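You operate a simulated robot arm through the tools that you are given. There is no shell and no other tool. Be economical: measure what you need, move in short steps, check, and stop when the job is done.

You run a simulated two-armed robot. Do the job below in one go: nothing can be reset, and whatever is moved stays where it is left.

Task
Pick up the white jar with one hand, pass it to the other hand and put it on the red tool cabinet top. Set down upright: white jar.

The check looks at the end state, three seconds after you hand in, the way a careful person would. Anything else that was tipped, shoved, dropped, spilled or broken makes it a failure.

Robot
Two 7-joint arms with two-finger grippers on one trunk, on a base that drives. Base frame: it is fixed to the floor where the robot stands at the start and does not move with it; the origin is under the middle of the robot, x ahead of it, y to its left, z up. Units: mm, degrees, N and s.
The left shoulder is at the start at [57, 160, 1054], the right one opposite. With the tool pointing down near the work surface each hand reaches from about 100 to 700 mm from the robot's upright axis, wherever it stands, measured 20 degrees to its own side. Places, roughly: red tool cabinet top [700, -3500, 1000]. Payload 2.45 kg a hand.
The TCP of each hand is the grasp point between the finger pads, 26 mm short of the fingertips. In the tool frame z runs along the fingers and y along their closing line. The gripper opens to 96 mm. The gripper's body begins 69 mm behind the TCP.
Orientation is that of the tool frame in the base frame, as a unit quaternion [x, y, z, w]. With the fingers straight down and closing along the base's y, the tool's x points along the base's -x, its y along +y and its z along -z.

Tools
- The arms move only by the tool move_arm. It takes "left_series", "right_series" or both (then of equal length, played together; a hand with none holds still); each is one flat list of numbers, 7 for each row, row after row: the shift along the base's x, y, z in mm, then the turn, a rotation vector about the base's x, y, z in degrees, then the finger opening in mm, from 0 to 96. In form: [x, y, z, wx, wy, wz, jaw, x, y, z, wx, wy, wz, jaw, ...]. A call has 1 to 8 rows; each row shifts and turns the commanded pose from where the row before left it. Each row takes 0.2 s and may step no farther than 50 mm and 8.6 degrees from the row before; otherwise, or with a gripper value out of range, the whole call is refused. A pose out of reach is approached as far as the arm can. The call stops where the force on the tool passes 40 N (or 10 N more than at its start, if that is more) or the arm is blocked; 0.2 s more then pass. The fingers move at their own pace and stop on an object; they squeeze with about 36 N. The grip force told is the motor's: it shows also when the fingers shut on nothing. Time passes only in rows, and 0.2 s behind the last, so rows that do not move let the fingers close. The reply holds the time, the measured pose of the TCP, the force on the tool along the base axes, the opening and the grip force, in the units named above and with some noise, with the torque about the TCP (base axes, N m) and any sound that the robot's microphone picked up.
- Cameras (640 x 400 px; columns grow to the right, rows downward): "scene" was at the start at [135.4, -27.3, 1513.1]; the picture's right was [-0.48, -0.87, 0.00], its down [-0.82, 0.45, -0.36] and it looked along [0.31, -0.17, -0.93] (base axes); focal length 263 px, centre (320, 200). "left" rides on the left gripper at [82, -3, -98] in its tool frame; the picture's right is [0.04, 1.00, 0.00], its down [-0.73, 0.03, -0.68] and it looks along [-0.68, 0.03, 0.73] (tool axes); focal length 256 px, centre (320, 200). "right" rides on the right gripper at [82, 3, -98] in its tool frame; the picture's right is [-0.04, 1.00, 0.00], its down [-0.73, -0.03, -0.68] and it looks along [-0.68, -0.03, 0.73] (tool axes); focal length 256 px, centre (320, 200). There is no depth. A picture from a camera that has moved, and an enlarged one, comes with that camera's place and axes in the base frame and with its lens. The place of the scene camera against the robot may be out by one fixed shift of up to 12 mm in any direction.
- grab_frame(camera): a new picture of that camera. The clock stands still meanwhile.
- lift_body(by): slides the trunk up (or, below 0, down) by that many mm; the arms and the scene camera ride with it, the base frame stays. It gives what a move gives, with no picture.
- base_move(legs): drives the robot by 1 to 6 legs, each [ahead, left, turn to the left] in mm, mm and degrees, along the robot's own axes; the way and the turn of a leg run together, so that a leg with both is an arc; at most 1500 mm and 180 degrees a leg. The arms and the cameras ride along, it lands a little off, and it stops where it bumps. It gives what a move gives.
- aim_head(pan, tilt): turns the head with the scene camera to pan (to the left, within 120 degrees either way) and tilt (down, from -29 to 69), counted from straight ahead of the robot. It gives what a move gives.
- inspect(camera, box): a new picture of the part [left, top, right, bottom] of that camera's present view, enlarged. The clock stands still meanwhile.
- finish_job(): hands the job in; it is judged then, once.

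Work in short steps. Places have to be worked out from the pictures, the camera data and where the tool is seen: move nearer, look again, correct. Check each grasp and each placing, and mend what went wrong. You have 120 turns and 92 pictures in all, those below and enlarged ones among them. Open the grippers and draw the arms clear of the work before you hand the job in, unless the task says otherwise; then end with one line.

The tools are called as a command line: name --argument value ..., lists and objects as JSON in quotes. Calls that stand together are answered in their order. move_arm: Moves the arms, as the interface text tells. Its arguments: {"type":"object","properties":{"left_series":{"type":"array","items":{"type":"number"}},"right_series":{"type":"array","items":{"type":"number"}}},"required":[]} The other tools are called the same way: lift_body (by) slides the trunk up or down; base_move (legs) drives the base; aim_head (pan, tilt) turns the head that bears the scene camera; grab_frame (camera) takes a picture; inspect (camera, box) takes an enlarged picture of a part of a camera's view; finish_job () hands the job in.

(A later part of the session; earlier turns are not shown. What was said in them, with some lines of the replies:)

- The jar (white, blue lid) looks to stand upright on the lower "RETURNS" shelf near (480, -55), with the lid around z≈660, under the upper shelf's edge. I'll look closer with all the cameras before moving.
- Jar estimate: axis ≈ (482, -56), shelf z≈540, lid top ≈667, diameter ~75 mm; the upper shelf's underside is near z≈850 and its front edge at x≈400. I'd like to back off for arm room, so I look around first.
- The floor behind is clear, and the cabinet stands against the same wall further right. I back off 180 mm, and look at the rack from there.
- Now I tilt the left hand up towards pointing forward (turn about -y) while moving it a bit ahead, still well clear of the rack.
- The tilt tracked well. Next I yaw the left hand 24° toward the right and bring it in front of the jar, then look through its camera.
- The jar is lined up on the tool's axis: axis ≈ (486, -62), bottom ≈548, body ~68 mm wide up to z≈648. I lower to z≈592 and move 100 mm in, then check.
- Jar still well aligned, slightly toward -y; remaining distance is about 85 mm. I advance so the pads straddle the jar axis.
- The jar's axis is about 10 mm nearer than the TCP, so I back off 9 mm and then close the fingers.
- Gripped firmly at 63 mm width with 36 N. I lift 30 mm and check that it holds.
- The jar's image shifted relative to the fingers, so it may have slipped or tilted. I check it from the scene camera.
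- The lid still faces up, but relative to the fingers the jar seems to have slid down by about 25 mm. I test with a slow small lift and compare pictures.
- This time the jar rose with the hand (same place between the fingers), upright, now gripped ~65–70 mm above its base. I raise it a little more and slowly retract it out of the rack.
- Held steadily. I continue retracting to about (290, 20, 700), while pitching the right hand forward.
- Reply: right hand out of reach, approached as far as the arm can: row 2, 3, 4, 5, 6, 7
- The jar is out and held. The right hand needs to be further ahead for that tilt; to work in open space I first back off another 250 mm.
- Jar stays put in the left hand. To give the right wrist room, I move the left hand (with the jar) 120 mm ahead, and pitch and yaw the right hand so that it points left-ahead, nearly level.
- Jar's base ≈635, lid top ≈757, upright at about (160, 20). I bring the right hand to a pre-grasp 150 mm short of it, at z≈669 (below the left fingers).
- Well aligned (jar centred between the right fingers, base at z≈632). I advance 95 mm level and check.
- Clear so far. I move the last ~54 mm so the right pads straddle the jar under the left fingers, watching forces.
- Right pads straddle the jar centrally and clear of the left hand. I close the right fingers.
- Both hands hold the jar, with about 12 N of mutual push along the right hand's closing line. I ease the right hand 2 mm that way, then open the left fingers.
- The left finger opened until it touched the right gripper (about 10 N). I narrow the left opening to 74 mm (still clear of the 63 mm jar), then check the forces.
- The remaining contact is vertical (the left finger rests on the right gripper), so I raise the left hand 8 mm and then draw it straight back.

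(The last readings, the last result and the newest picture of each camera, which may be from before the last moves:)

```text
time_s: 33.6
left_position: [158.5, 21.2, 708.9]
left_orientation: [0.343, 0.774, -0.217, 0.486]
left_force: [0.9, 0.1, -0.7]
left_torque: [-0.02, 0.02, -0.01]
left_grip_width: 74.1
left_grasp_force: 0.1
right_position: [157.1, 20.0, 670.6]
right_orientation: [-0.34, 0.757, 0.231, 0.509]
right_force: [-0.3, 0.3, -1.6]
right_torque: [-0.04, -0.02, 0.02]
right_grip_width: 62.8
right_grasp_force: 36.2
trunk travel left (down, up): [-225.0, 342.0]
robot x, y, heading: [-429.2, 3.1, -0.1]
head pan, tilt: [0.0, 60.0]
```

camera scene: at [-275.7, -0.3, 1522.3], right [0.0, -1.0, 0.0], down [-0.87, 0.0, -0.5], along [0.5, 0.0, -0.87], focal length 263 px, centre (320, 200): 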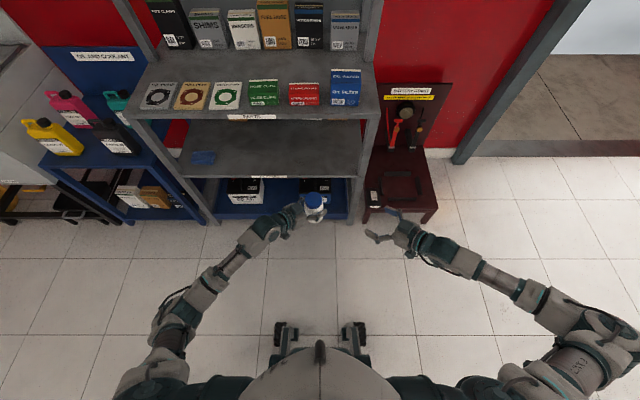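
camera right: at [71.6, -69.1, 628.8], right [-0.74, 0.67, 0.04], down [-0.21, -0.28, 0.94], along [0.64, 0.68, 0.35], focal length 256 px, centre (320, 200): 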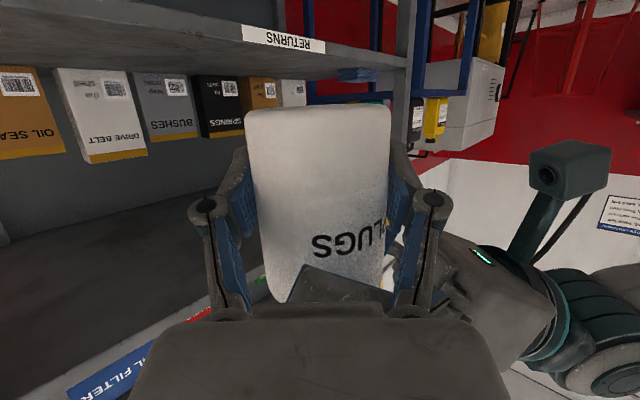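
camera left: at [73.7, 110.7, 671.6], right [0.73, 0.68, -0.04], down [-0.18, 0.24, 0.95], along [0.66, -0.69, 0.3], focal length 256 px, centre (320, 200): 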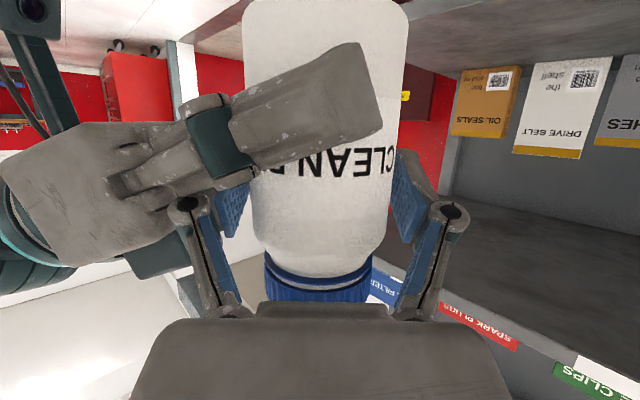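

Contact gone; the right hand carries the jar (~1.5 N). I retract the left hand along its own axis.

move_arm --left_series '[-10, 11, 3, 0, 0, 0, 74, -13, 14, 5, 0, 0, 0, 74, -16, 18, 8, 0, 0, 0, 74, -16, 18, 10, 0, 0, 0, 74, -16, 20, 10, 0, 0, 0, 74, -10, 25, 10, 0, 0, 0, 90, 0, 30, 10, 0, 0, 0, 90]'

grab_frame --camera "right"

grab_frame --camera "scene"

```text
time_s: 35.2
left_position: [76.8, 158.5, 764.8]
left_orientation: [0.343, 0.773, -0.218, 0.488]
left_force: [-0.2, 1.1, 0.3]
left_torque: [-0.01, 0.02, 0.0]
left_grip_width: 90.3
left_grasp_force: 0.1
right_position: [156.1, 20.8, 668.4]
right_orientation: [-0.34, 0.757, 0.23, 0.509]
right_force: [0.6, -0.6, -1.3]
right_torque: [-0.02, 0.0, -0.02]
right_grip_width: 62.5
right_grasp_force: 36.5
trunk travel left (down, up): [-225.0, 342.0]
robot x, y, heading: [-425.5, 0.5, -0.1]
head pan, tilt: [0.0, 60.0]
```

```text
57 pictures are left
camera right: at [72.2, -67.5, 630.3], right [-0.74, 0.67, 0.04], down [-0.21, -0.29, 0.94], along [0.64, 0.68, 0.35], focal length 256 px, centre (320, 200)
```

right: 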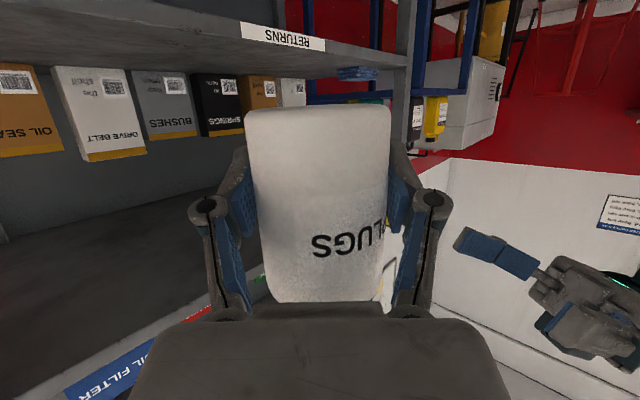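

```text
56 pictures are left
camera scene: at [-277.0, 4.5, 1522.4], right [0.0, -1.0, 0.0], down [-0.87, 0.0, -0.5], along [0.5, 0.0, -0.87], focal length 263 px, centre (320, 200)
```

scene: 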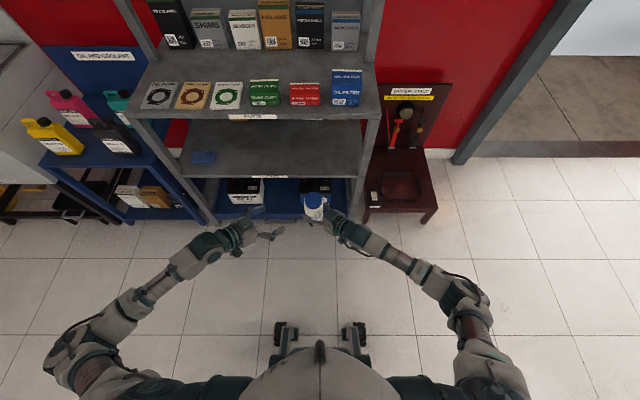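

The handover is done: the right hand alone holds the jar upright. I drive back a bit and sideways to the right toward the cabinet, stopping short to look.

base_move --legs '[[-170, 0, 0], [0, -1400, 0], [0, -1000, 0]]'

aim_head --pan -50 --tilt 25

grab_frame --camera "scene"

grab_frame --camera "right"

```text
time_s: 48.0
left_position: [-80.7, -2227.9, 763.9]
left_orientation: [0.341, 0.774, -0.218, 0.488]
left_force: [-0.4, 0.6, 0.0]
left_torque: [0.0, -0.03, -0.01]
left_grip_width: 90.1
left_grasp_force: 0.1
right_position: [-1.7, -2366.0, 667.6]
right_orientation: [-0.342, 0.757, 0.23, 0.507]
right_force: [-0.2, 0.5, -2.5]
right_torque: [0.02, 0.03, -0.04]
right_grip_width: 62.8
right_grasp_force: 35.6
trunk travel left (down, up): [-225.0, 342.0]
robot x, y, heading: [-588.1, -2392.2, 0.5]
head pan, tilt: [0.0, 60.0]
```

```text
time_s: 49.2
left_position: [-82.2, -2230.0, 767.5]
left_orientation: [0.342, 0.773, -0.215, 0.489]
left_force: [0.6, -1.0, 0.1]
left_torque: [0.03, -0.04, 0.02]
left_grip_width: 89.8
left_grasp_force: 0.0
right_position: [-3.3, -2367.6, 670.4]
right_orientation: [-0.342, 0.755, 0.232, 0.509]
right_force: [-0.2, 0.6, -2.8]
right_torque: [0.0, 0.0, -0.03]
right_grip_width: 62.4
right_grasp_force: 35.7
trunk travel left (down, up): [-225.0, 342.0]
robot x, y, heading: [-588.0, -2392.1, 0.2]
head pan, tilt: [-50.0, 25.0]
```

```text
55 pictures are left
camera scene: at [-440.9, -2457.6, 1572.5], right [-0.76, -0.65, 0.0], down [-0.28, 0.32, -0.91], along [0.59, -0.69, -0.42], focal length 263 px, centre (320, 200)
```

scene: 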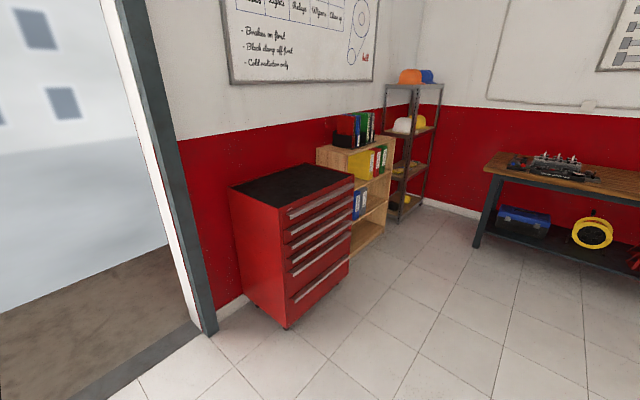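

```text
54 pictures are left
camera right: at [-86.6, -2456.8, 631.9], right [-0.74, 0.67, 0.04], down [-0.21, -0.29, 0.93], along [0.64, 0.69, 0.35], focal length 256 px, centre (320, 200)
```

right: 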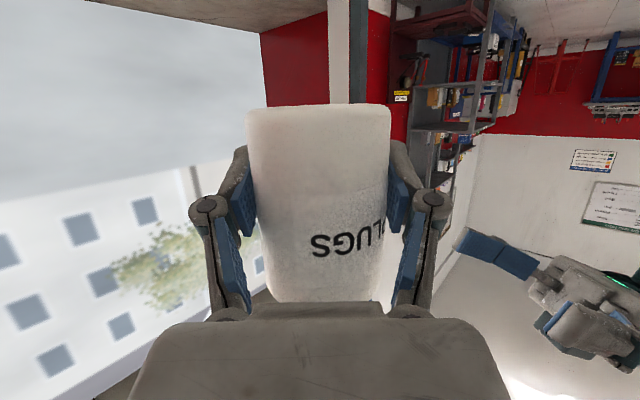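

The cabinet top is clear: I estimate x 430–880, y -3780…-3200, z≈1000. I yaw the right hand so that it points nearly straight ahead (jar stays upright), and raise the trunk.

move_arm --right_series '[0, -15, 0, 0, 0, -5, 40, 0, -15, 0, 0, 0, -5, 40, 0, -15, 0, 0, 0, -5, 40, 0, -15, 0, 0, 0, -5, 40, 0, -15, 0, 0, 0, -5, 40, 0, -15, 0, 0, 0, -5, 40, 0, -15, 0, 0, 0, -5, 40, 0, -15, 0, 0, 0, -5, 40]'

lift_body --by 342

grab_frame --camera "right"

```text
time_s: 51.0
left_position: [-82.4, -2231.3, 766.3]
left_orientation: [0.341, 0.774, -0.215, 0.489]
left_force: [0.7, -0.1, 0.3]
left_torque: [0.05, 0.0, -0.02]
left_grip_width: 90.1
left_grasp_force: 0.0
right_position: [11.8, -2516.0, 654.8]
right_orientation: [-0.159, 0.815, 0.123, 0.543]
right_force: [0.3, -0.3, -1.2]
right_torque: [0.0, 0.01, 0.05]
right_grip_width: 62.4
right_grasp_force: 36.2
right hand out of reach, approached as far as the arm can: row 4, 5, 6, 7, 8
trunk travel left (down, up): [-225.0, 342.0]
robot x, y, heading: [-588.3, -2390.8, 0.4]
head pan, tilt: [-50.0, 25.0]
```

```text
time_s: 54.3
left_position: [-82.5, -2230.7, 1107.7]
left_orientation: [0.342, 0.773, -0.216, 0.488]
left_force: [-0.5, 0.1, 0.3]
left_torque: [0.02, 0.01, 0.0]
left_grip_width: 90.0
left_grasp_force: 0.0
right_position: [11.4, -2515.0, 994.8]
right_orientation: [-0.16, 0.815, 0.124, 0.543]
right_force: [0.2, -0.6, -1.4]
right_torque: [0.02, -0.03, 0.01]
right_grip_width: 62.4
right_grasp_force: 35.9
trunk travel left (down, up): [-567.0, 0.0]
robot x, y, heading: [-586.4, -2389.2, 0.5]
head pan, tilt: [-50.0, 25.0]
```

```text
53 pictures are left
camera right: at [-102.7, -2558.2, 957.4], right [-0.38, 0.92, 0.07], down [-0.3, -0.19, 0.94], along [0.88, 0.34, 0.35], focal length 256 px, centre (320, 200)
```

right: 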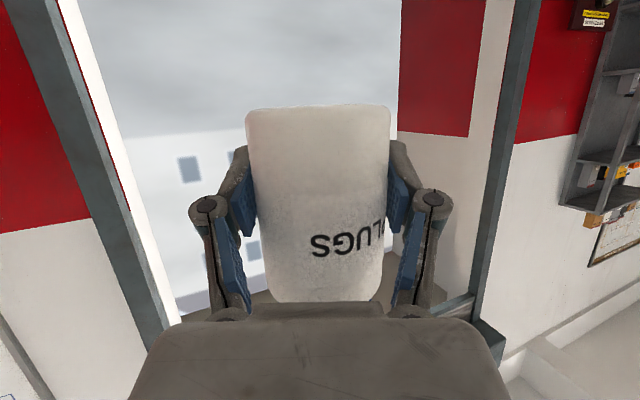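

The right wrist hit a limit, leaving ~22° yaw and a slight 1.6° roll. I raise the hand (needed anyway), correct the roll and check that the orientation is reached.

move_arm --right_series '[8, 5, 20, -0.7, -0.3, 0, 40, 8, 5, 20, -0.8, -0.3, 0, 40, 8, 5, 20, 0, 0, 0, 40, 8, 5, 20, 0, 0, 0, 40, 0, 0, 20, 0, 0, 0, 40, 0, 0, 10, 0, 0, 0, 40]'

grab_frame --camera "right"

```text
time_s: 55.7
left_position: [-83.5, -2230.2, 1107.8]
left_orientation: [0.341, 0.773, -0.216, 0.489]
left_force: [0.0, 0.8, -0.1]
left_torque: [-0.02, -0.01, -0.01]
left_grip_width: 89.9
left_grasp_force: 0.1
right_position: [44.8, -2494.1, 1104.7]
right_orientation: [-0.167, 0.814, 0.112, 0.544]
right_force: [0.2, 1.2, -1.9]
right_torque: [0.0, -0.02, 0.01]
right_grip_width: 62.3
right_grasp_force: 36.1
trunk travel left (down, up): [-567.0, 0.0]
robot x, y, heading: [-587.3, -2392.6, 0.5]
head pan, tilt: [-50.0, 25.0]
```

```text
52 pictures are left
camera right: at [-70.1, -2538.9, 1067.3], right [-0.38, 0.92, 0.04], down [-0.31, -0.16, 0.94], along [0.87, 0.35, 0.35], focal length 256 px, centre (320, 200)
```

right: 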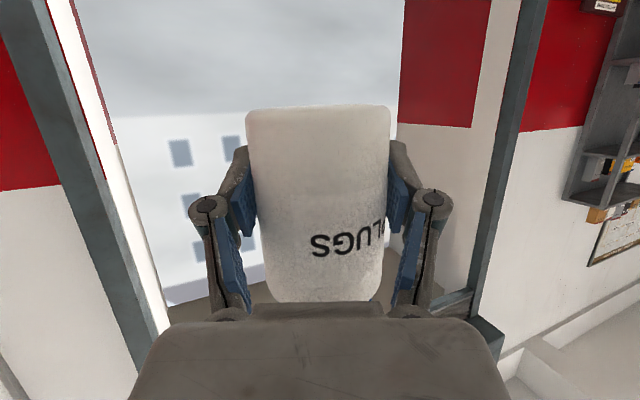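

Level again, tilt same as at the handover. I tuck the left hand up a little, then drive sideways to be in front of the cabinet.

move_arm --left_series '[-20, 5, 20, 0, 0, 0, 90, -20, 5, 20, 0, 0, 0, 90, -20, 5, 20, 0, 0, 0, 90, -20, 5, 10, 0, 0, 0, 90]'

base_move --legs '[[0, -990, 0]]'

aim_head --pan 0 --tilt 45

grab_frame --camera "scene"

```text
time_s: 56.7
left_position: [-162.7, -2210.7, 1179.2]
left_orientation: [0.341, 0.773, -0.215, 0.489]
left_force: [-0.3, 0.5, 0.4]
left_torque: [0.0, -0.01, 0.0]
left_grip_width: 90.1
left_grasp_force: 0.0
right_position: [43.0, -2493.1, 1105.7]
right_orientation: [-0.169, 0.813, 0.113, 0.546]
right_force: [0.0, -0.8, -3.2]
right_torque: [0.02, 0.03, -0.03]
right_grip_width: 62.3
right_grasp_force: 36.4
trunk travel left (down, up): [-567.0, 0.0]
robot x, y, heading: [-589.7, -2392.7, 0.4]
head pan, tilt: [-50.0, 25.0]
```

```text
time_s: 61.8
left_position: [-155.7, -3184.0, 1178.1]
left_orientation: [0.337, 0.775, -0.215, 0.49]
left_force: [0.1, 0.6, 0.8]
left_torque: [0.01, -0.02, 0.03]
left_grip_width: 90.0
left_grasp_force: 0.1
right_position: [54.0, -3464.8, 1105.2]
right_orientation: [-0.172, 0.813, 0.113, 0.544]
right_force: [0.7, 0.3, -1.2]
right_torque: [-0.02, -0.01, 0.02]
right_grip_width: 62.6
right_grasp_force: 35.7
trunk travel left (down, up): [-567.0, 0.0]
robot x, y, heading: [-575.0, -3370.0, 0.9]
head pan, tilt: [-50.0, 25.0]
```

```text
time_s: 63.0
left_position: [-155.3, -3183.5, 1177.5]
left_orientation: [0.338, 0.774, -0.214, 0.491]
left_force: [0.9, -0.5, -0.2]
left_torque: [0.04, -0.02, -0.02]
left_grip_width: 90.1
left_grasp_force: 0.0
right_position: [52.1, -3465.6, 1106.9]
right_orientation: [-0.171, 0.813, 0.113, 0.545]
right_force: [0.0, 1.1, -2.0]
right_torque: [0.01, 0.01, 0.0]
right_grip_width: 62.3
right_grasp_force: 36.6
trunk travel left (down, up): [-567.0, 0.0]
robot x, y, heading: [-577.0, -3369.5, 0.7]
head pan, tilt: [0.0, 45.0]
```

```text
51 pictures are left
camera scene: at [-510.1, -3360.3, 1885.9], right [0.01, -1.0, 0.0], down [-0.71, -0.01, -0.71], along [0.71, 0.01, -0.71], focal length 263 px, centre (320, 200)
```

scene: 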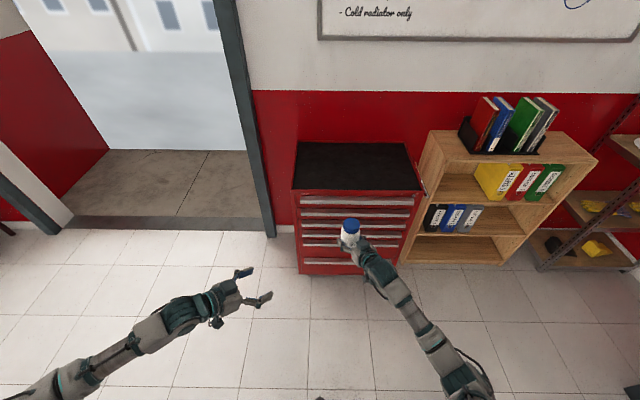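

I'm in front of the cabinet: top front edge at x≈447, y from about -3215 to -3830, empty. I drive ahead 400 mm with the jar's base ~70 mm above the top, then look again.

base_move --legs '[[400, -20, -0.7]]'

aim_head --pan -10 --tilt 60

grab_frame --camera "scene"

grab_frame --camera "right"

grab_frame --camera "left"

```text
time_s: 65.5
left_position: [247.5, -3212.2, 1180.3]
left_orientation: [0.345, 0.772, -0.217, 0.488]
left_force: [-0.5, -0.3, -0.4]
left_torque: [0.0, 0.0, 0.03]
left_grip_width: 90.2
left_grasp_force: 0.0
right_position: [451.1, -3497.7, 1108.0]
right_orientation: [-0.165, 0.813, 0.11, 0.547]
right_force: [0.1, 0.1, -2.2]
right_torque: [-0.01, 0.0, -0.02]
right_grip_width: 62.6
right_grasp_force: 36.0
trunk travel left (down, up): [-567.0, 0.0]
robot x, y, heading: [-178.2, -3387.6, 0.1]
head pan, tilt: [0.0, 45.0]
```

```text
time_s: 66.3
left_position: [248.3, -3211.6, 1179.5]
left_orientation: [0.344, 0.772, -0.217, 0.489]
left_force: [0.7, -0.1, -0.1]
left_torque: [0.03, 0.04, -0.02]
left_grip_width: 90.1
left_grasp_force: 0.1
right_position: [450.4, -3496.9, 1106.5]
right_orientation: [-0.165, 0.813, 0.11, 0.547]
right_force: [-0.2, -0.3, -2.1]
right_torque: [0.0, 0.05, 0.06]
right_grip_width: 62.2
right_grasp_force: 35.6
trunk travel left (down, up): [-567.0, 0.0]
robot x, y, heading: [-178.8, -3388.1, -0.0]
head pan, tilt: [-10.0, 60.0]
```

```text
50 pictures are left
camera scene: at [-123.4, -3399.1, 1866.5], right [-0.17, -0.98, 0.0], down [-0.85, 0.15, -0.5], along [0.49, -0.09, -0.87], focal length 263 px, centre (320, 200)
```

scene: 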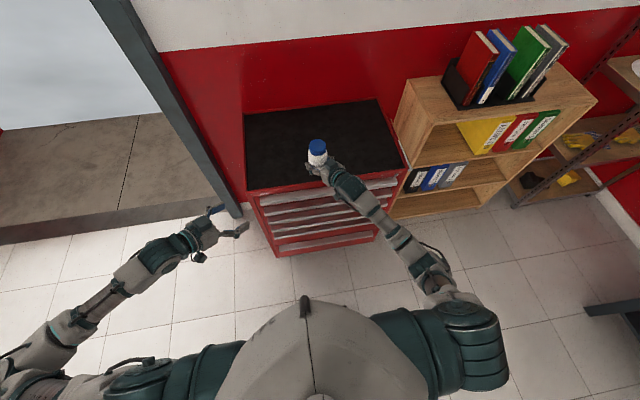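

```text
49 pictures are left
camera right: at [337.4, -3541.4, 1068.8], right [-0.37, 0.93, 0.04], down [-0.31, -0.16, 0.94], along [0.87, 0.34, 0.35], focal length 256 px, centre (320, 200)
```

right: 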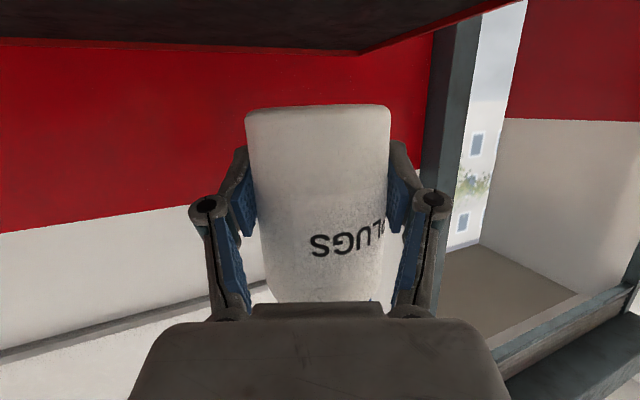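

```text
48 pictures are left
camera left: at [162.2, -3122.2, 1150.0], right [0.73, 0.68, -0.03], down [-0.18, 0.24, 0.95], along [0.66, -0.69, 0.3], focal length 256 px, centre (320, 200)
```

left: 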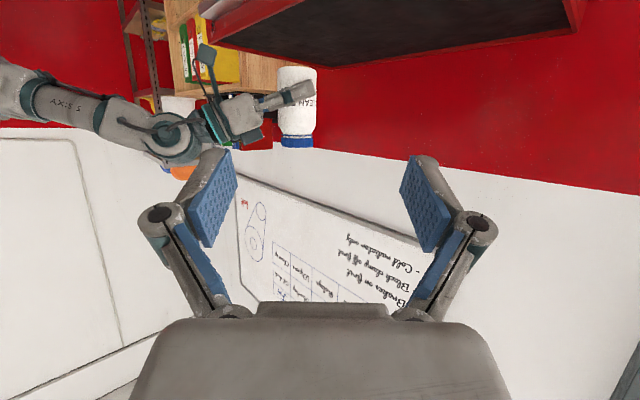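

Jar is upright, hovering near the front edge (x≈450). I zoom in to see the edge and mat, and use it to refine the surface height.

inspect --camera "scene" --box '[230, 90, 420, 210]'

inspect --camera "left" --box '[190, 0, 600, 150]'

```text
3.33 times, centred on (325, 150) of scene
camera zoom: at [-123.4, -3399.1, 1866.5], right [-0.17, -0.98, 0.0], down [-0.85, 0.15, -0.5], along [0.49, -0.09, -0.87], focal length 878 px, centre (303, 367)
```

zoom: 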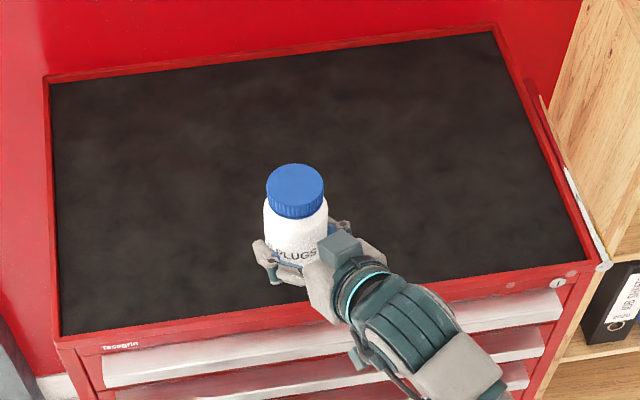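

```text
1.56 times, centred on (395, 75) of left
camera zoom: at [162.2, -3122.2, 1150.0], right [0.73, 0.68, -0.03], down [-0.18, 0.24, 0.95], along [0.66, -0.69, 0.3], focal length 400 px, centre (203, 395)
```

zoom: 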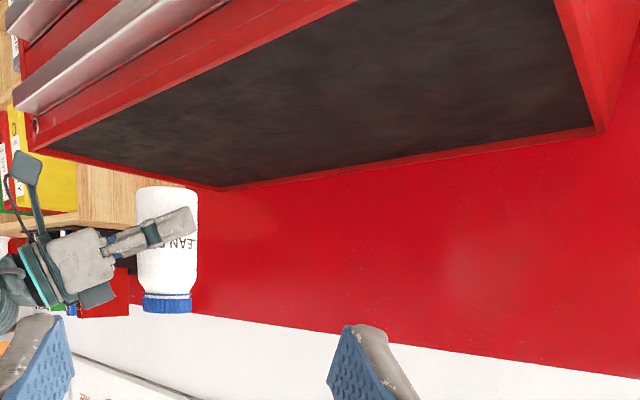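

A thin rim surrounds a recessed mat; its surface might be anywhere in z≈970–1000. I move the jar 70 mm forward over the mat (camera stays outside the edge), then descend 55 mm.

move_arm --right_series '[18, 0, 0, 0, 0, 0, 40, 18, 0, 0, 0, 0, 0, 40, 18, 0, 0, 0, 0, 0, 40, 16, 0, 0, 0, 0, 0, 40, 0, 0, -15, 0, 0, 0, 40, 0, 0, -15, 0, 0, 0, 40, 0, 0, -15, 0, 0, 0, 40, 0, 0, -10, 0, 0, 0, 40]'

grab_frame --camera "right"

grab_frame --camera "left"

```text
time_s: 68.1
left_position: [248.3, -3209.7, 1180.1]
left_orientation: [0.345, 0.771, -0.218, 0.489]
left_force: [0.6, 0.9, 0.1]
left_torque: [-0.01, 0.02, -0.01]
left_grip_width: 89.7
left_grasp_force: 0.1
right_position: [521.9, -3495.1, 1052.0]
right_orientation: [-0.165, 0.813, 0.11, 0.547]
right_force: [0.1, -0.1, -1.2]
right_torque: [0.0, 0.01, -0.02]
right_grip_width: 62.8
right_grasp_force: 35.5
trunk travel left (down, up): [-567.0, 0.0]
robot x, y, heading: [-175.8, -3392.9, -0.1]
head pan, tilt: [-10.0, 60.0]
```

```text
45 pictures are left
camera right: at [407.6, -3539.2, 1014.4], right [-0.37, 0.93, 0.04], down [-0.31, -0.16, 0.94], along [0.87, 0.34, 0.35], focal length 256 px, centre (320, 200)
```

right: 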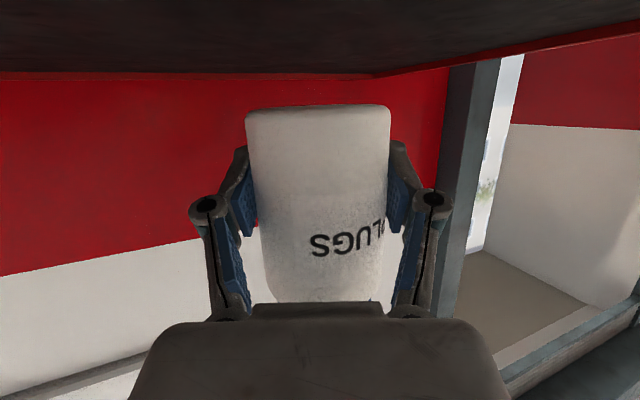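

```text
44 pictures are left
camera left: at [161.9, -3120.3, 1149.6], right [0.73, 0.68, -0.03], down [-0.18, 0.24, 0.95], along [0.66, -0.69, 0.3], focal length 256 px, centre (320, 200)
```

left: 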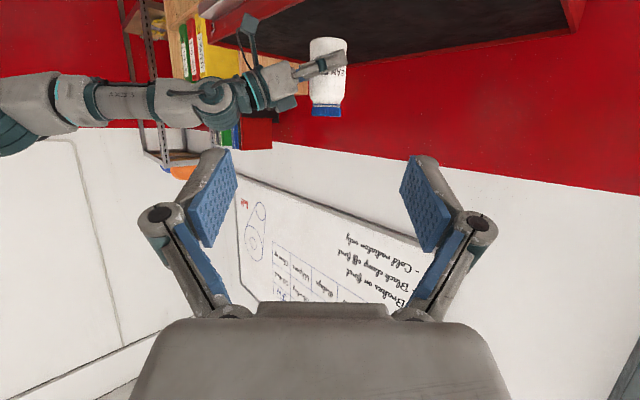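

Still clear of the surface. I descend another 20 mm in small steps, watching the vertical force.

move_arm --right_series '[0, 0, -5, 0, 0, 0, 40, 0, 0, -5, 0, 0, 0, 40, 0, 0, -5, 0, 0, 0, 40, 0, 0, -5, 0, 0, 0, 40]'

inspect --camera "left" --box '[230, 0, 420, 130]'

```text
time_s: 69.1
left_position: [247.7, -3210.6, 1179.9]
left_orientation: [0.343, 0.772, -0.216, 0.49]
left_force: [-0.4, 0.4, -0.5]
left_torque: [0.02, 0.0, -0.02]
left_grip_width: 89.9
left_grasp_force: 0.0
right_position: [520.5, -3495.6, 1032.2]
right_orientation: [-0.166, 0.813, 0.11, 0.548]
right_force: [0.0, 0.1, -1.5]
right_torque: [-0.02, 0.0, 0.03]
right_grip_width: 62.6
right_grasp_force: 36.3
trunk travel left (down, up): [-567.0, 0.0]
robot x, y, heading: [-178.4, -3388.0, 0.1]
head pan, tilt: [-10.0, 60.0]
```

```text
3.08 times, centred on (325, 65) of left
camera zoom: at [162.0, -3120.3, 1149.6], right [0.73, 0.68, -0.03], down [-0.18, 0.24, 0.95], along [0.66, -0.69, 0.3], focal length 788 px, centre (305, 615)
```

zoom: 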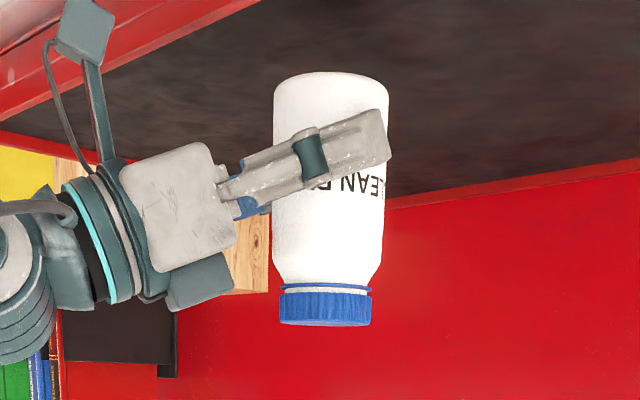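

Jar base now ≈1000, and the rim works out at about z≈978. I go down 16 mm more in 4 mm steps.

move_arm --right_series '[0, 0, -4, 0, 0, 0, 40, 0, 0, -4, 0, 0, 0, 40, 0, 0, -4, 0, 0, 0, 40, 0, 0, -4, 0, 0, 0, 40, 0, 0, 0, 0, 0, 0, 40]'

inspect --camera "left" --box '[230, 0, 420, 130]'

```text
time_s: 70.3
left_position: [246.9, -3210.7, 1180.1]
left_orientation: [0.345, 0.771, -0.217, 0.489]
left_force: [0.5, -0.4, 0.0]
left_torque: [0.0, -0.02, 0.02]
left_grip_width: 90.0
left_grasp_force: 0.1
right_position: [521.1, -3494.8, 1016.9]
right_orientation: [-0.164, 0.814, 0.108, 0.547]
right_force: [-0.3, 0.8, -1.4]
right_torque: [-0.01, 0.03, 0.02]
right_grip_width: 62.1
right_grasp_force: 36.0
trunk travel left (down, up): [-567.0, 0.0]
robot x, y, heading: [-174.1, -3388.2, -0.0]
head pan, tilt: [-10.0, 60.0]
```

```text
3.08 times, centred on (325, 65) of left
camera zoom: at [161.9, -3120.4, 1149.6], right [0.73, 0.68, -0.03], down [-0.18, 0.24, 0.95], along [0.66, -0.69, 0.3], focal length 788 px, centre (305, 615)
```

zoom: 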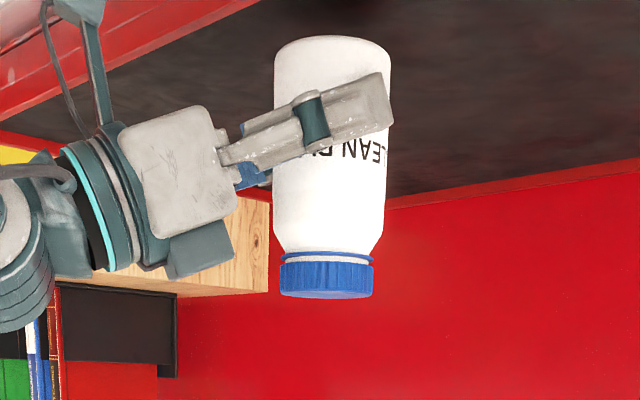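

No contact yet (base ≈984). I continue with 3 mm steps.

move_arm --right_series '[0, 0, -3, 0, 0, 0, 40, 0, 0, -3, 0, 0, 0, 40, 0, 0, -2, 0, 0, 0, 40, 0, 0, 0, 0, 0, 0, 40]'

move_arm --right_series '[0, 0, -2, 0, 0, 0, 40, 0, 0, -2, 0, 0, 0, 40, 0, 0, 0, 0, 0, 0, 40]'

```text
time_s: 71.3
left_position: [247.7, -3210.2, 1181.0]
left_orientation: [0.344, 0.771, -0.217, 0.489]
left_force: [-0.4, -0.9, -0.7]
left_torque: [-0.04, -0.02, -0.01]
left_grip_width: 90.0
left_grasp_force: 0.0
right_position: [521.2, -3497.1, 1008.3]
right_orientation: [-0.165, 0.814, 0.11, 0.546]
right_force: [0.5, -0.4, -1.5]
right_torque: [0.01, 0.02, -0.03]
right_grip_width: 62.4
right_grasp_force: 35.4
trunk travel left (down, up): [-567.0, 0.0]
robot x, y, heading: [-180.3, -3390.1, -0.1]
head pan, tilt: [-10.0, 60.0]
```

```text
time_s: 72.1
left_position: [247.4, -3210.5, 1179.7]
left_orientation: [0.344, 0.772, -0.216, 0.489]
left_force: [0.3, 0.5, 0.5]
left_torque: [0.03, 0.0, -0.02]
left_grip_width: 90.0
left_grasp_force: 0.0
right_position: [520.1, -3495.6, 1004.4]
right_orientation: [-0.165, 0.813, 0.109, 0.547]
right_force: [0.2, 0.0, -3.0]
right_torque: [0.0, -0.01, 0.01]
right_grip_width: 62.6
right_grasp_force: 36.0
trunk travel left (down, up): [-567.0, 0.0]
robot x, y, heading: [-174.2, -3389.3, 0.4]
head pan, tilt: [-10.0, 60.0]
```

Still free (force -1.5 to -3 N is the jar's weight plus noise). I step down a few more millimetres and look.

move_arm --right_series '[0, 0, -2, 0, 0, 0, 40, 0, 0, -2, 0, 0, 0, 40, 0, 0, 0, 0, 0, 0, 40]'

inspect --camera "left" --box '[230, 0, 420, 130]'

grab_frame --camera "right"

```text
time_s: 72.9
left_position: [247.5, -3211.4, 1179.9]
left_orientation: [0.344, 0.772, -0.217, 0.489]
left_force: [0.1, 0.6, 0.1]
left_torque: [0.01, -0.01, 0.01]
left_grip_width: 89.7
left_grasp_force: 0.2
right_position: [520.4, -3495.7, 1000.4]
right_orientation: [-0.166, 0.813, 0.111, 0.547]
right_force: [-0.3, 0.0, -2.7]
right_torque: [0.01, -0.01, 0.02]
right_grip_width: 62.8
right_grasp_force: 35.5
trunk travel left (down, up): [-567.0, 0.0]
robot x, y, heading: [-173.8, -3389.7, -0.1]
head pan, tilt: [-10.0, 60.0]
```

```text
3.08 times, centred on (325, 65) of left
camera zoom: at [161.9, -3120.3, 1149.6], right [0.73, 0.68, -0.03], down [-0.18, 0.24, 0.95], along [0.66, -0.69, 0.3], focal length 788 px, centre (305, 615)
```

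zoom: 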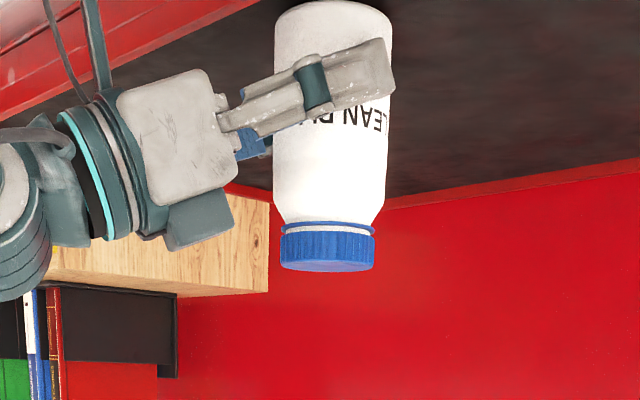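

```text
40 pictures are left
camera right: at [407.2, -3539.8, 962.0], right [-0.37, 0.93, 0.04], down [-0.31, -0.16, 0.94], along [0.87, 0.34, 0.35], focal length 256 px, centre (320, 200)
```

right: 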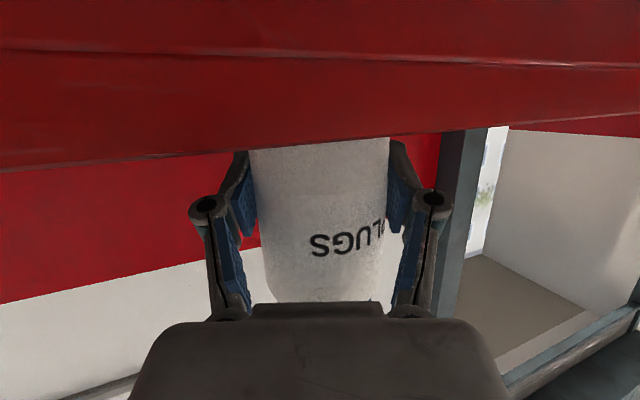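

The base is about level with the rim top (≈968), and the mat lies slightly below it. I keep stepping down 2 mm at a time.

move_arm --right_series '[0, 0, -2, 0, 0, 0, 40, 0, 0, -2, 0, 0, 0, 40, 0, 0, 0, 0, 0, 0, 40]'

move_arm --right_series '[0, 0, -2, 0, 0, 0, 40, 0, 0, 0, 0, 0, 0, 40]'

```text
time_s: 73.7
left_position: [247.0, -3210.6, 1179.1]
left_orientation: [0.345, 0.771, -0.217, 0.489]
left_force: [0.5, 0.6, -0.3]
left_torque: [0.01, 0.02, -0.01]
left_grip_width: 90.1
left_grasp_force: 0.1
right_position: [521.6, -3495.3, 998.6]
right_orientation: [-0.165, 0.812, 0.11, 0.548]
right_force: [1.7, -1.5, 4.6]
right_torque: [0.07, -0.17, -0.06]
right_grip_width: 62.2
right_grasp_force: 36.1
trunk travel left (down, up): [-567.0, 0.0]
robot x, y, heading: [-178.2, -3388.3, 0.1]
head pan, tilt: [-10.0, 60.0]
```

```text
time_s: 74.3
left_position: [246.1, -3210.6, 1180.9]
left_orientation: [0.345, 0.771, -0.216, 0.49]
left_force: [0.1, 0.0, 0.6]
left_torque: [-0.02, -0.01, 0.02]
left_grip_width: 89.9
left_grasp_force: 0.0
right_position: [521.3, -3495.3, 997.9]
right_orientation: [-0.165, 0.812, 0.11, 0.549]
right_force: [4.7, -2.6, 15.5]
right_torque: [0.14, -0.47, -0.13]
right_grip_width: 62.4
right_grasp_force: 35.4
trunk travel left (down, up): [-567.0, 0.0]
robot x, y, heading: [-177.7, -3390.6, 0.3]
head pan, tilt: [-10.0, 60.0]
```

Contact at z≈998.5 with 15 N pressing. I ease up 1.5 mm to a light touch and look before releasing.

move_arm --right_series '[0, 0, -0.5, 0.4, -0.9, 0, 40, 0, 0, 2, 0, 0, 0, 40, 0, 0, 0, 0, 0, 0, 40]'

inspect --camera "left" --box '[230, 0, 420, 130]'

inspect --camera "scene" --box '[260, 90, 390, 190]'

```text
time_s: 75.1
left_position: [246.7, -3210.6, 1181.5]
left_orientation: [0.344, 0.771, -0.216, 0.49]
left_force: [1.0, 0.6, -0.4]
left_torque: [-0.01, 0.0, -0.05]
left_grip_width: 89.9
left_grasp_force: 0.1
right_position: [520.1, -3495.1, 998.1]
right_orientation: [-0.164, 0.808, 0.111, 0.554]
right_force: [4.7, -2.2, 17.1]
right_torque: [-0.16, 0.17, 0.04]
right_grip_width: 62.3
right_grasp_force: 36.0
trunk travel left (down, up): [-567.0, 0.0]
robot x, y, heading: [-175.8, -3387.8, -0.1]
head pan, tilt: [-10.0, 60.0]
```

```text
3.08 times, centred on (325, 65) of left
camera zoom: at [160.6, -3120.5, 1150.1], right [0.73, 0.68, -0.03], down [-0.18, 0.24, 0.95], along [0.66, -0.69, 0.3], focal length 788 px, centre (305, 615)
```

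zoom: 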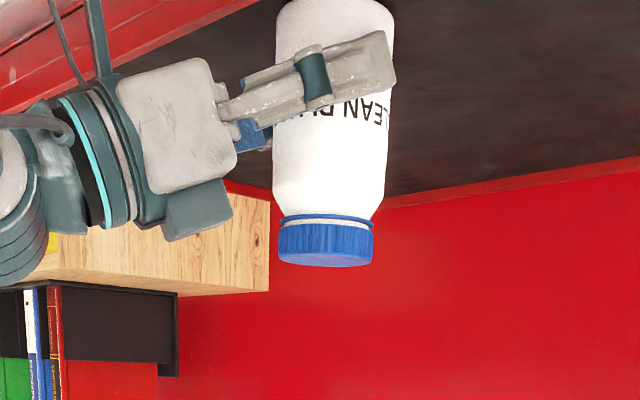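

```text
4.00 times, centred on (325, 140) of scene
camera zoom: at [-127.3, -3397.2, 1866.7], right [-0.17, -0.98, 0.0], down [-0.85, 0.15, -0.5], along [0.49, -0.09, -0.87], focal length 1053 px, centre (300, 440)
```

zoom: 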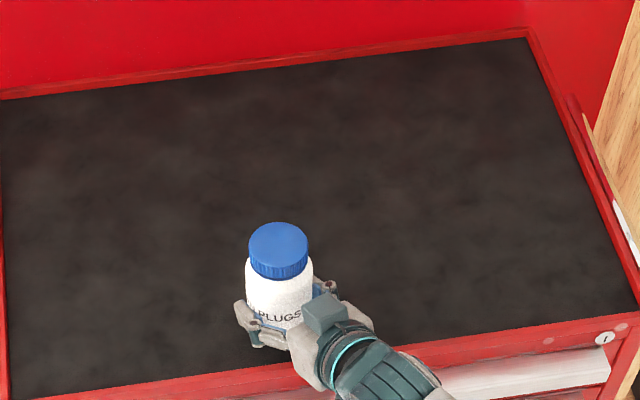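

The torque nearly vanished, so the base is about flat; still 17 N pressing. I raise 2 mm more and half-undo the tilt.

move_arm --right_series '[0, 0, 2, -0.1, 0.2, 0, 40, 0, 0, 0, 0, 0, 0, 40]'

```text
time_s: 75.7
left_position: [246.5, -3210.1, 1181.6]
left_orientation: [0.344, 0.772, -0.216, 0.489]
left_force: [0.6, -0.7, 0.2]
left_torque: [0.02, -0.02, -0.01]
left_grip_width: 89.8
left_grasp_force: 0.1
right_position: [520.3, -3496.7, 998.3]
right_orientation: [-0.164, 0.81, 0.111, 0.551]
right_force: [3.6, -1.1, 10.3]
right_torque: [0.11, -0.19, -0.01]
right_grip_width: 62.5
right_grasp_force: 36.5
trunk travel left (down, up): [-567.0, 0.0]
robot x, y, heading: [-178.4, -3390.0, 0.0]
head pan, tilt: [-10.0, 60.0]
```

Nearly flat with moderate contact. I ease up 1.5 mm more and open the fingers gently.

move_arm --right_series '[0, 0, 1.5, 0, 0, 0, 40, 0, 0, 0, 0, 0, 0, 60, 0, 0, 0, 0, 0, 0, 66, 0, 0, 0, 0, 0, 0, 74, 0, 0, 0, 0, 0, 0, 84, 0, 0, 0, 0, 0, 0, 90]'

inspect --camera "left" --box '[230, 0, 420, 130]'

grab_frame --camera "right"

```text
time_s: 77.1
left_position: [245.8, -3211.5, 1179.1]
left_orientation: [0.344, 0.772, -0.217, 0.49]
left_force: [-0.6, -0.4, -0.2]
left_torque: [0.01, 0.04, 0.01]
left_grip_width: 89.8
left_grasp_force: 0.0
right_position: [520.7, -3496.0, 998.7]
right_orientation: [-0.164, 0.81, 0.11, 0.552]
right_force: [0.2, 0.5, 0.1]
right_torque: [0.01, 0.0, 0.03]
right_grip_width: 89.9
right_grasp_force: 0.0
trunk travel left (down, up): [-567.0, 0.0]
robot x, y, heading: [-176.0, -3388.0, -0.0]
head pan, tilt: [-10.0, 60.0]
```

```text
3.08 times, centred on (325, 65) of left
camera zoom: at [161.8, -3120.3, 1149.6], right [0.73, 0.68, -0.03], down [-0.18, 0.24, 0.95], along [0.66, -0.69, 0.3], focal length 788 px, centre (305, 615)
```

zoom: 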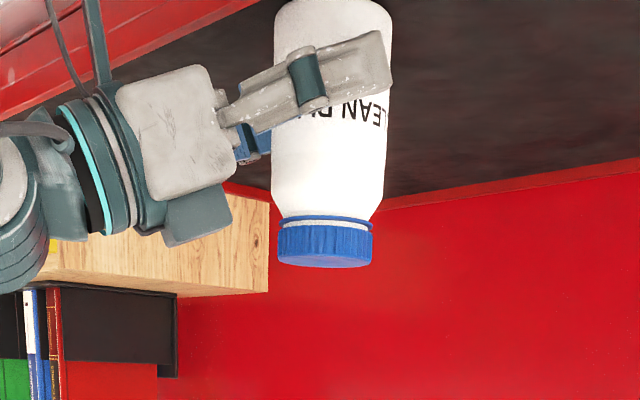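

```text
36 pictures are left
camera right: at [407.8, -3539.8, 959.4], right [-0.37, 0.93, 0.04], down [-0.32, -0.17, 0.93], along [0.87, 0.34, 0.36], focal length 256 px, centre (320, 200)
```

right: 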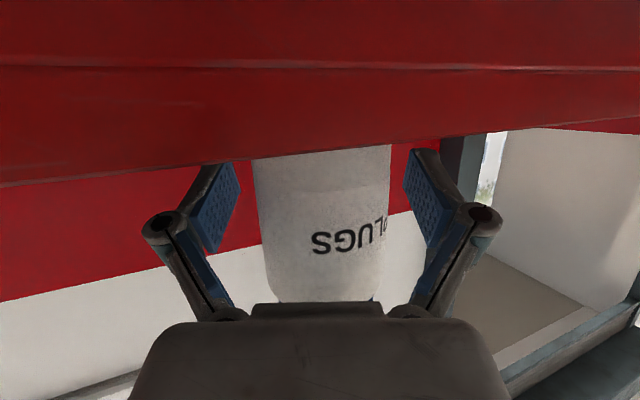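

The jar stands free, upright, centred between the open fingers. I withdraw the right hand straight back along its axis, rising slightly to clear the rim.

move_arm --right_series '[0, 0, 3, 0, 0, 0, 96, -9, -4, 3, 0, 0, 0, 96, -14, -6, 4, 0, 0, 0, 96, -18, -8, 5, 0, 0, 0, 96, -18, -8, 6, 0, 0, 0, 96, -18, -8, 8, 0, 0, 0, 96, -18, -8, 8, 0, 0, 0, 96, -18, -8, 8, 0, 0, 0, 96]'

grab_frame --camera "right"

inspect --camera "scene" --box '[230, 80, 420, 210]'

```text
time_s: 78.9
left_position: [246.3, -3211.1, 1180.8]
left_orientation: [0.345, 0.771, -0.217, 0.489]
left_force: [-0.3, 0.7, 0.1]
left_torque: [0.01, 0.0, 0.03]
left_grip_width: 89.8
left_grasp_force: 0.0
right_position: [407.1, -3546.4, 1044.6]
right_orientation: [-0.165, 0.809, 0.112, 0.553]
right_force: [0.3, -0.9, 0.1]
right_torque: [-0.03, -0.02, 0.03]
right_grip_width: 96.2
right_grasp_force: 0.0
trunk travel left (down, up): [-567.0, 0.0]
robot x, y, heading: [-173.4, -3390.4, -0.0]
head pan, tilt: [-10.0, 60.0]
```

```text
35 pictures are left
camera right: at [293.5, -3590.2, 1005.2], right [-0.38, 0.93, 0.04], down [-0.32, -0.17, 0.93], along [0.87, 0.34, 0.36], focal length 256 px, centre (320, 200)
```

right: 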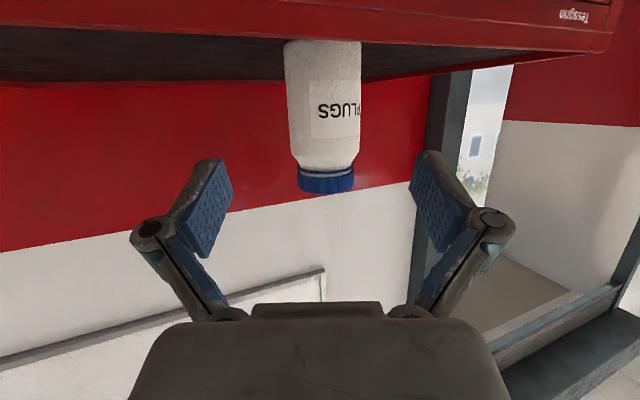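

```text
3.08 times, centred on (325, 145) of scene
camera zoom: at [-126.0, -3397.8, 1866.6], right [-0.17, -0.98, 0.0], down [-0.85, 0.15, -0.5], along [0.49, -0.09, -0.87], focal length 810 px, centre (305, 369)
```

zoom: 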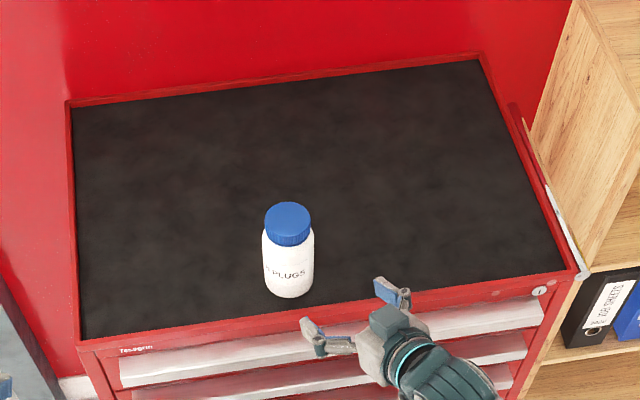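

The jar stands upright on the cabinet mat, clear of the edge. I back the robot 300 mm away so both arms are well clear.

base_move --legs '[[-300, 0, 0]]'

grab_frame --camera "scene"

```text
time_s: 80.9
left_position: [-49.7, -3210.8, 1178.6]
left_orientation: [0.344, 0.772, -0.217, 0.489]
left_force: [-0.2, -0.1, 0.1]
left_torque: [0.02, 0.0, -0.01]
left_grip_width: 90.0
left_grasp_force: 0.1
right_position: [110.7, -3545.8, 1043.0]
right_orientation: [-0.163, 0.81, 0.111, 0.553]
right_force: [-0.2, -0.2, 0.3]
right_torque: [0.0, 0.0, 0.0]
right_grip_width: 96.2
right_grasp_force: 0.0
trunk travel left (down, up): [-567.0, 0.0]
robot x, y, heading: [-475.7, -3389.2, -0.2]
head pan, tilt: [-10.0, 60.0]
```

```text
33 pictures are left
camera scene: at [-419.6, -3397.1, 1866.4], right [-0.17, -0.98, 0.0], down [-0.86, 0.15, -0.5], along [0.49, -0.09, -0.87], focal length 263 px, centre (320, 200)
```

scene: 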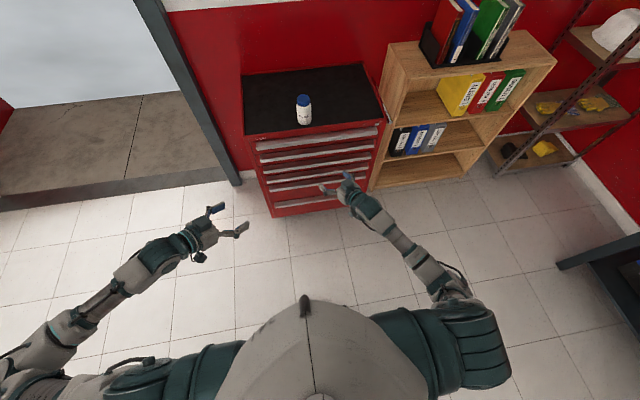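

The jar is upright on the cabinet, the grippers are open and the arms are clear, so I hand in the job.

finish_job

```text
The job is handed in.
```

The white jar was picked up with the left hand, passed to the right, and stands upright on the red tool cabinet top; nothing else was seen to move.
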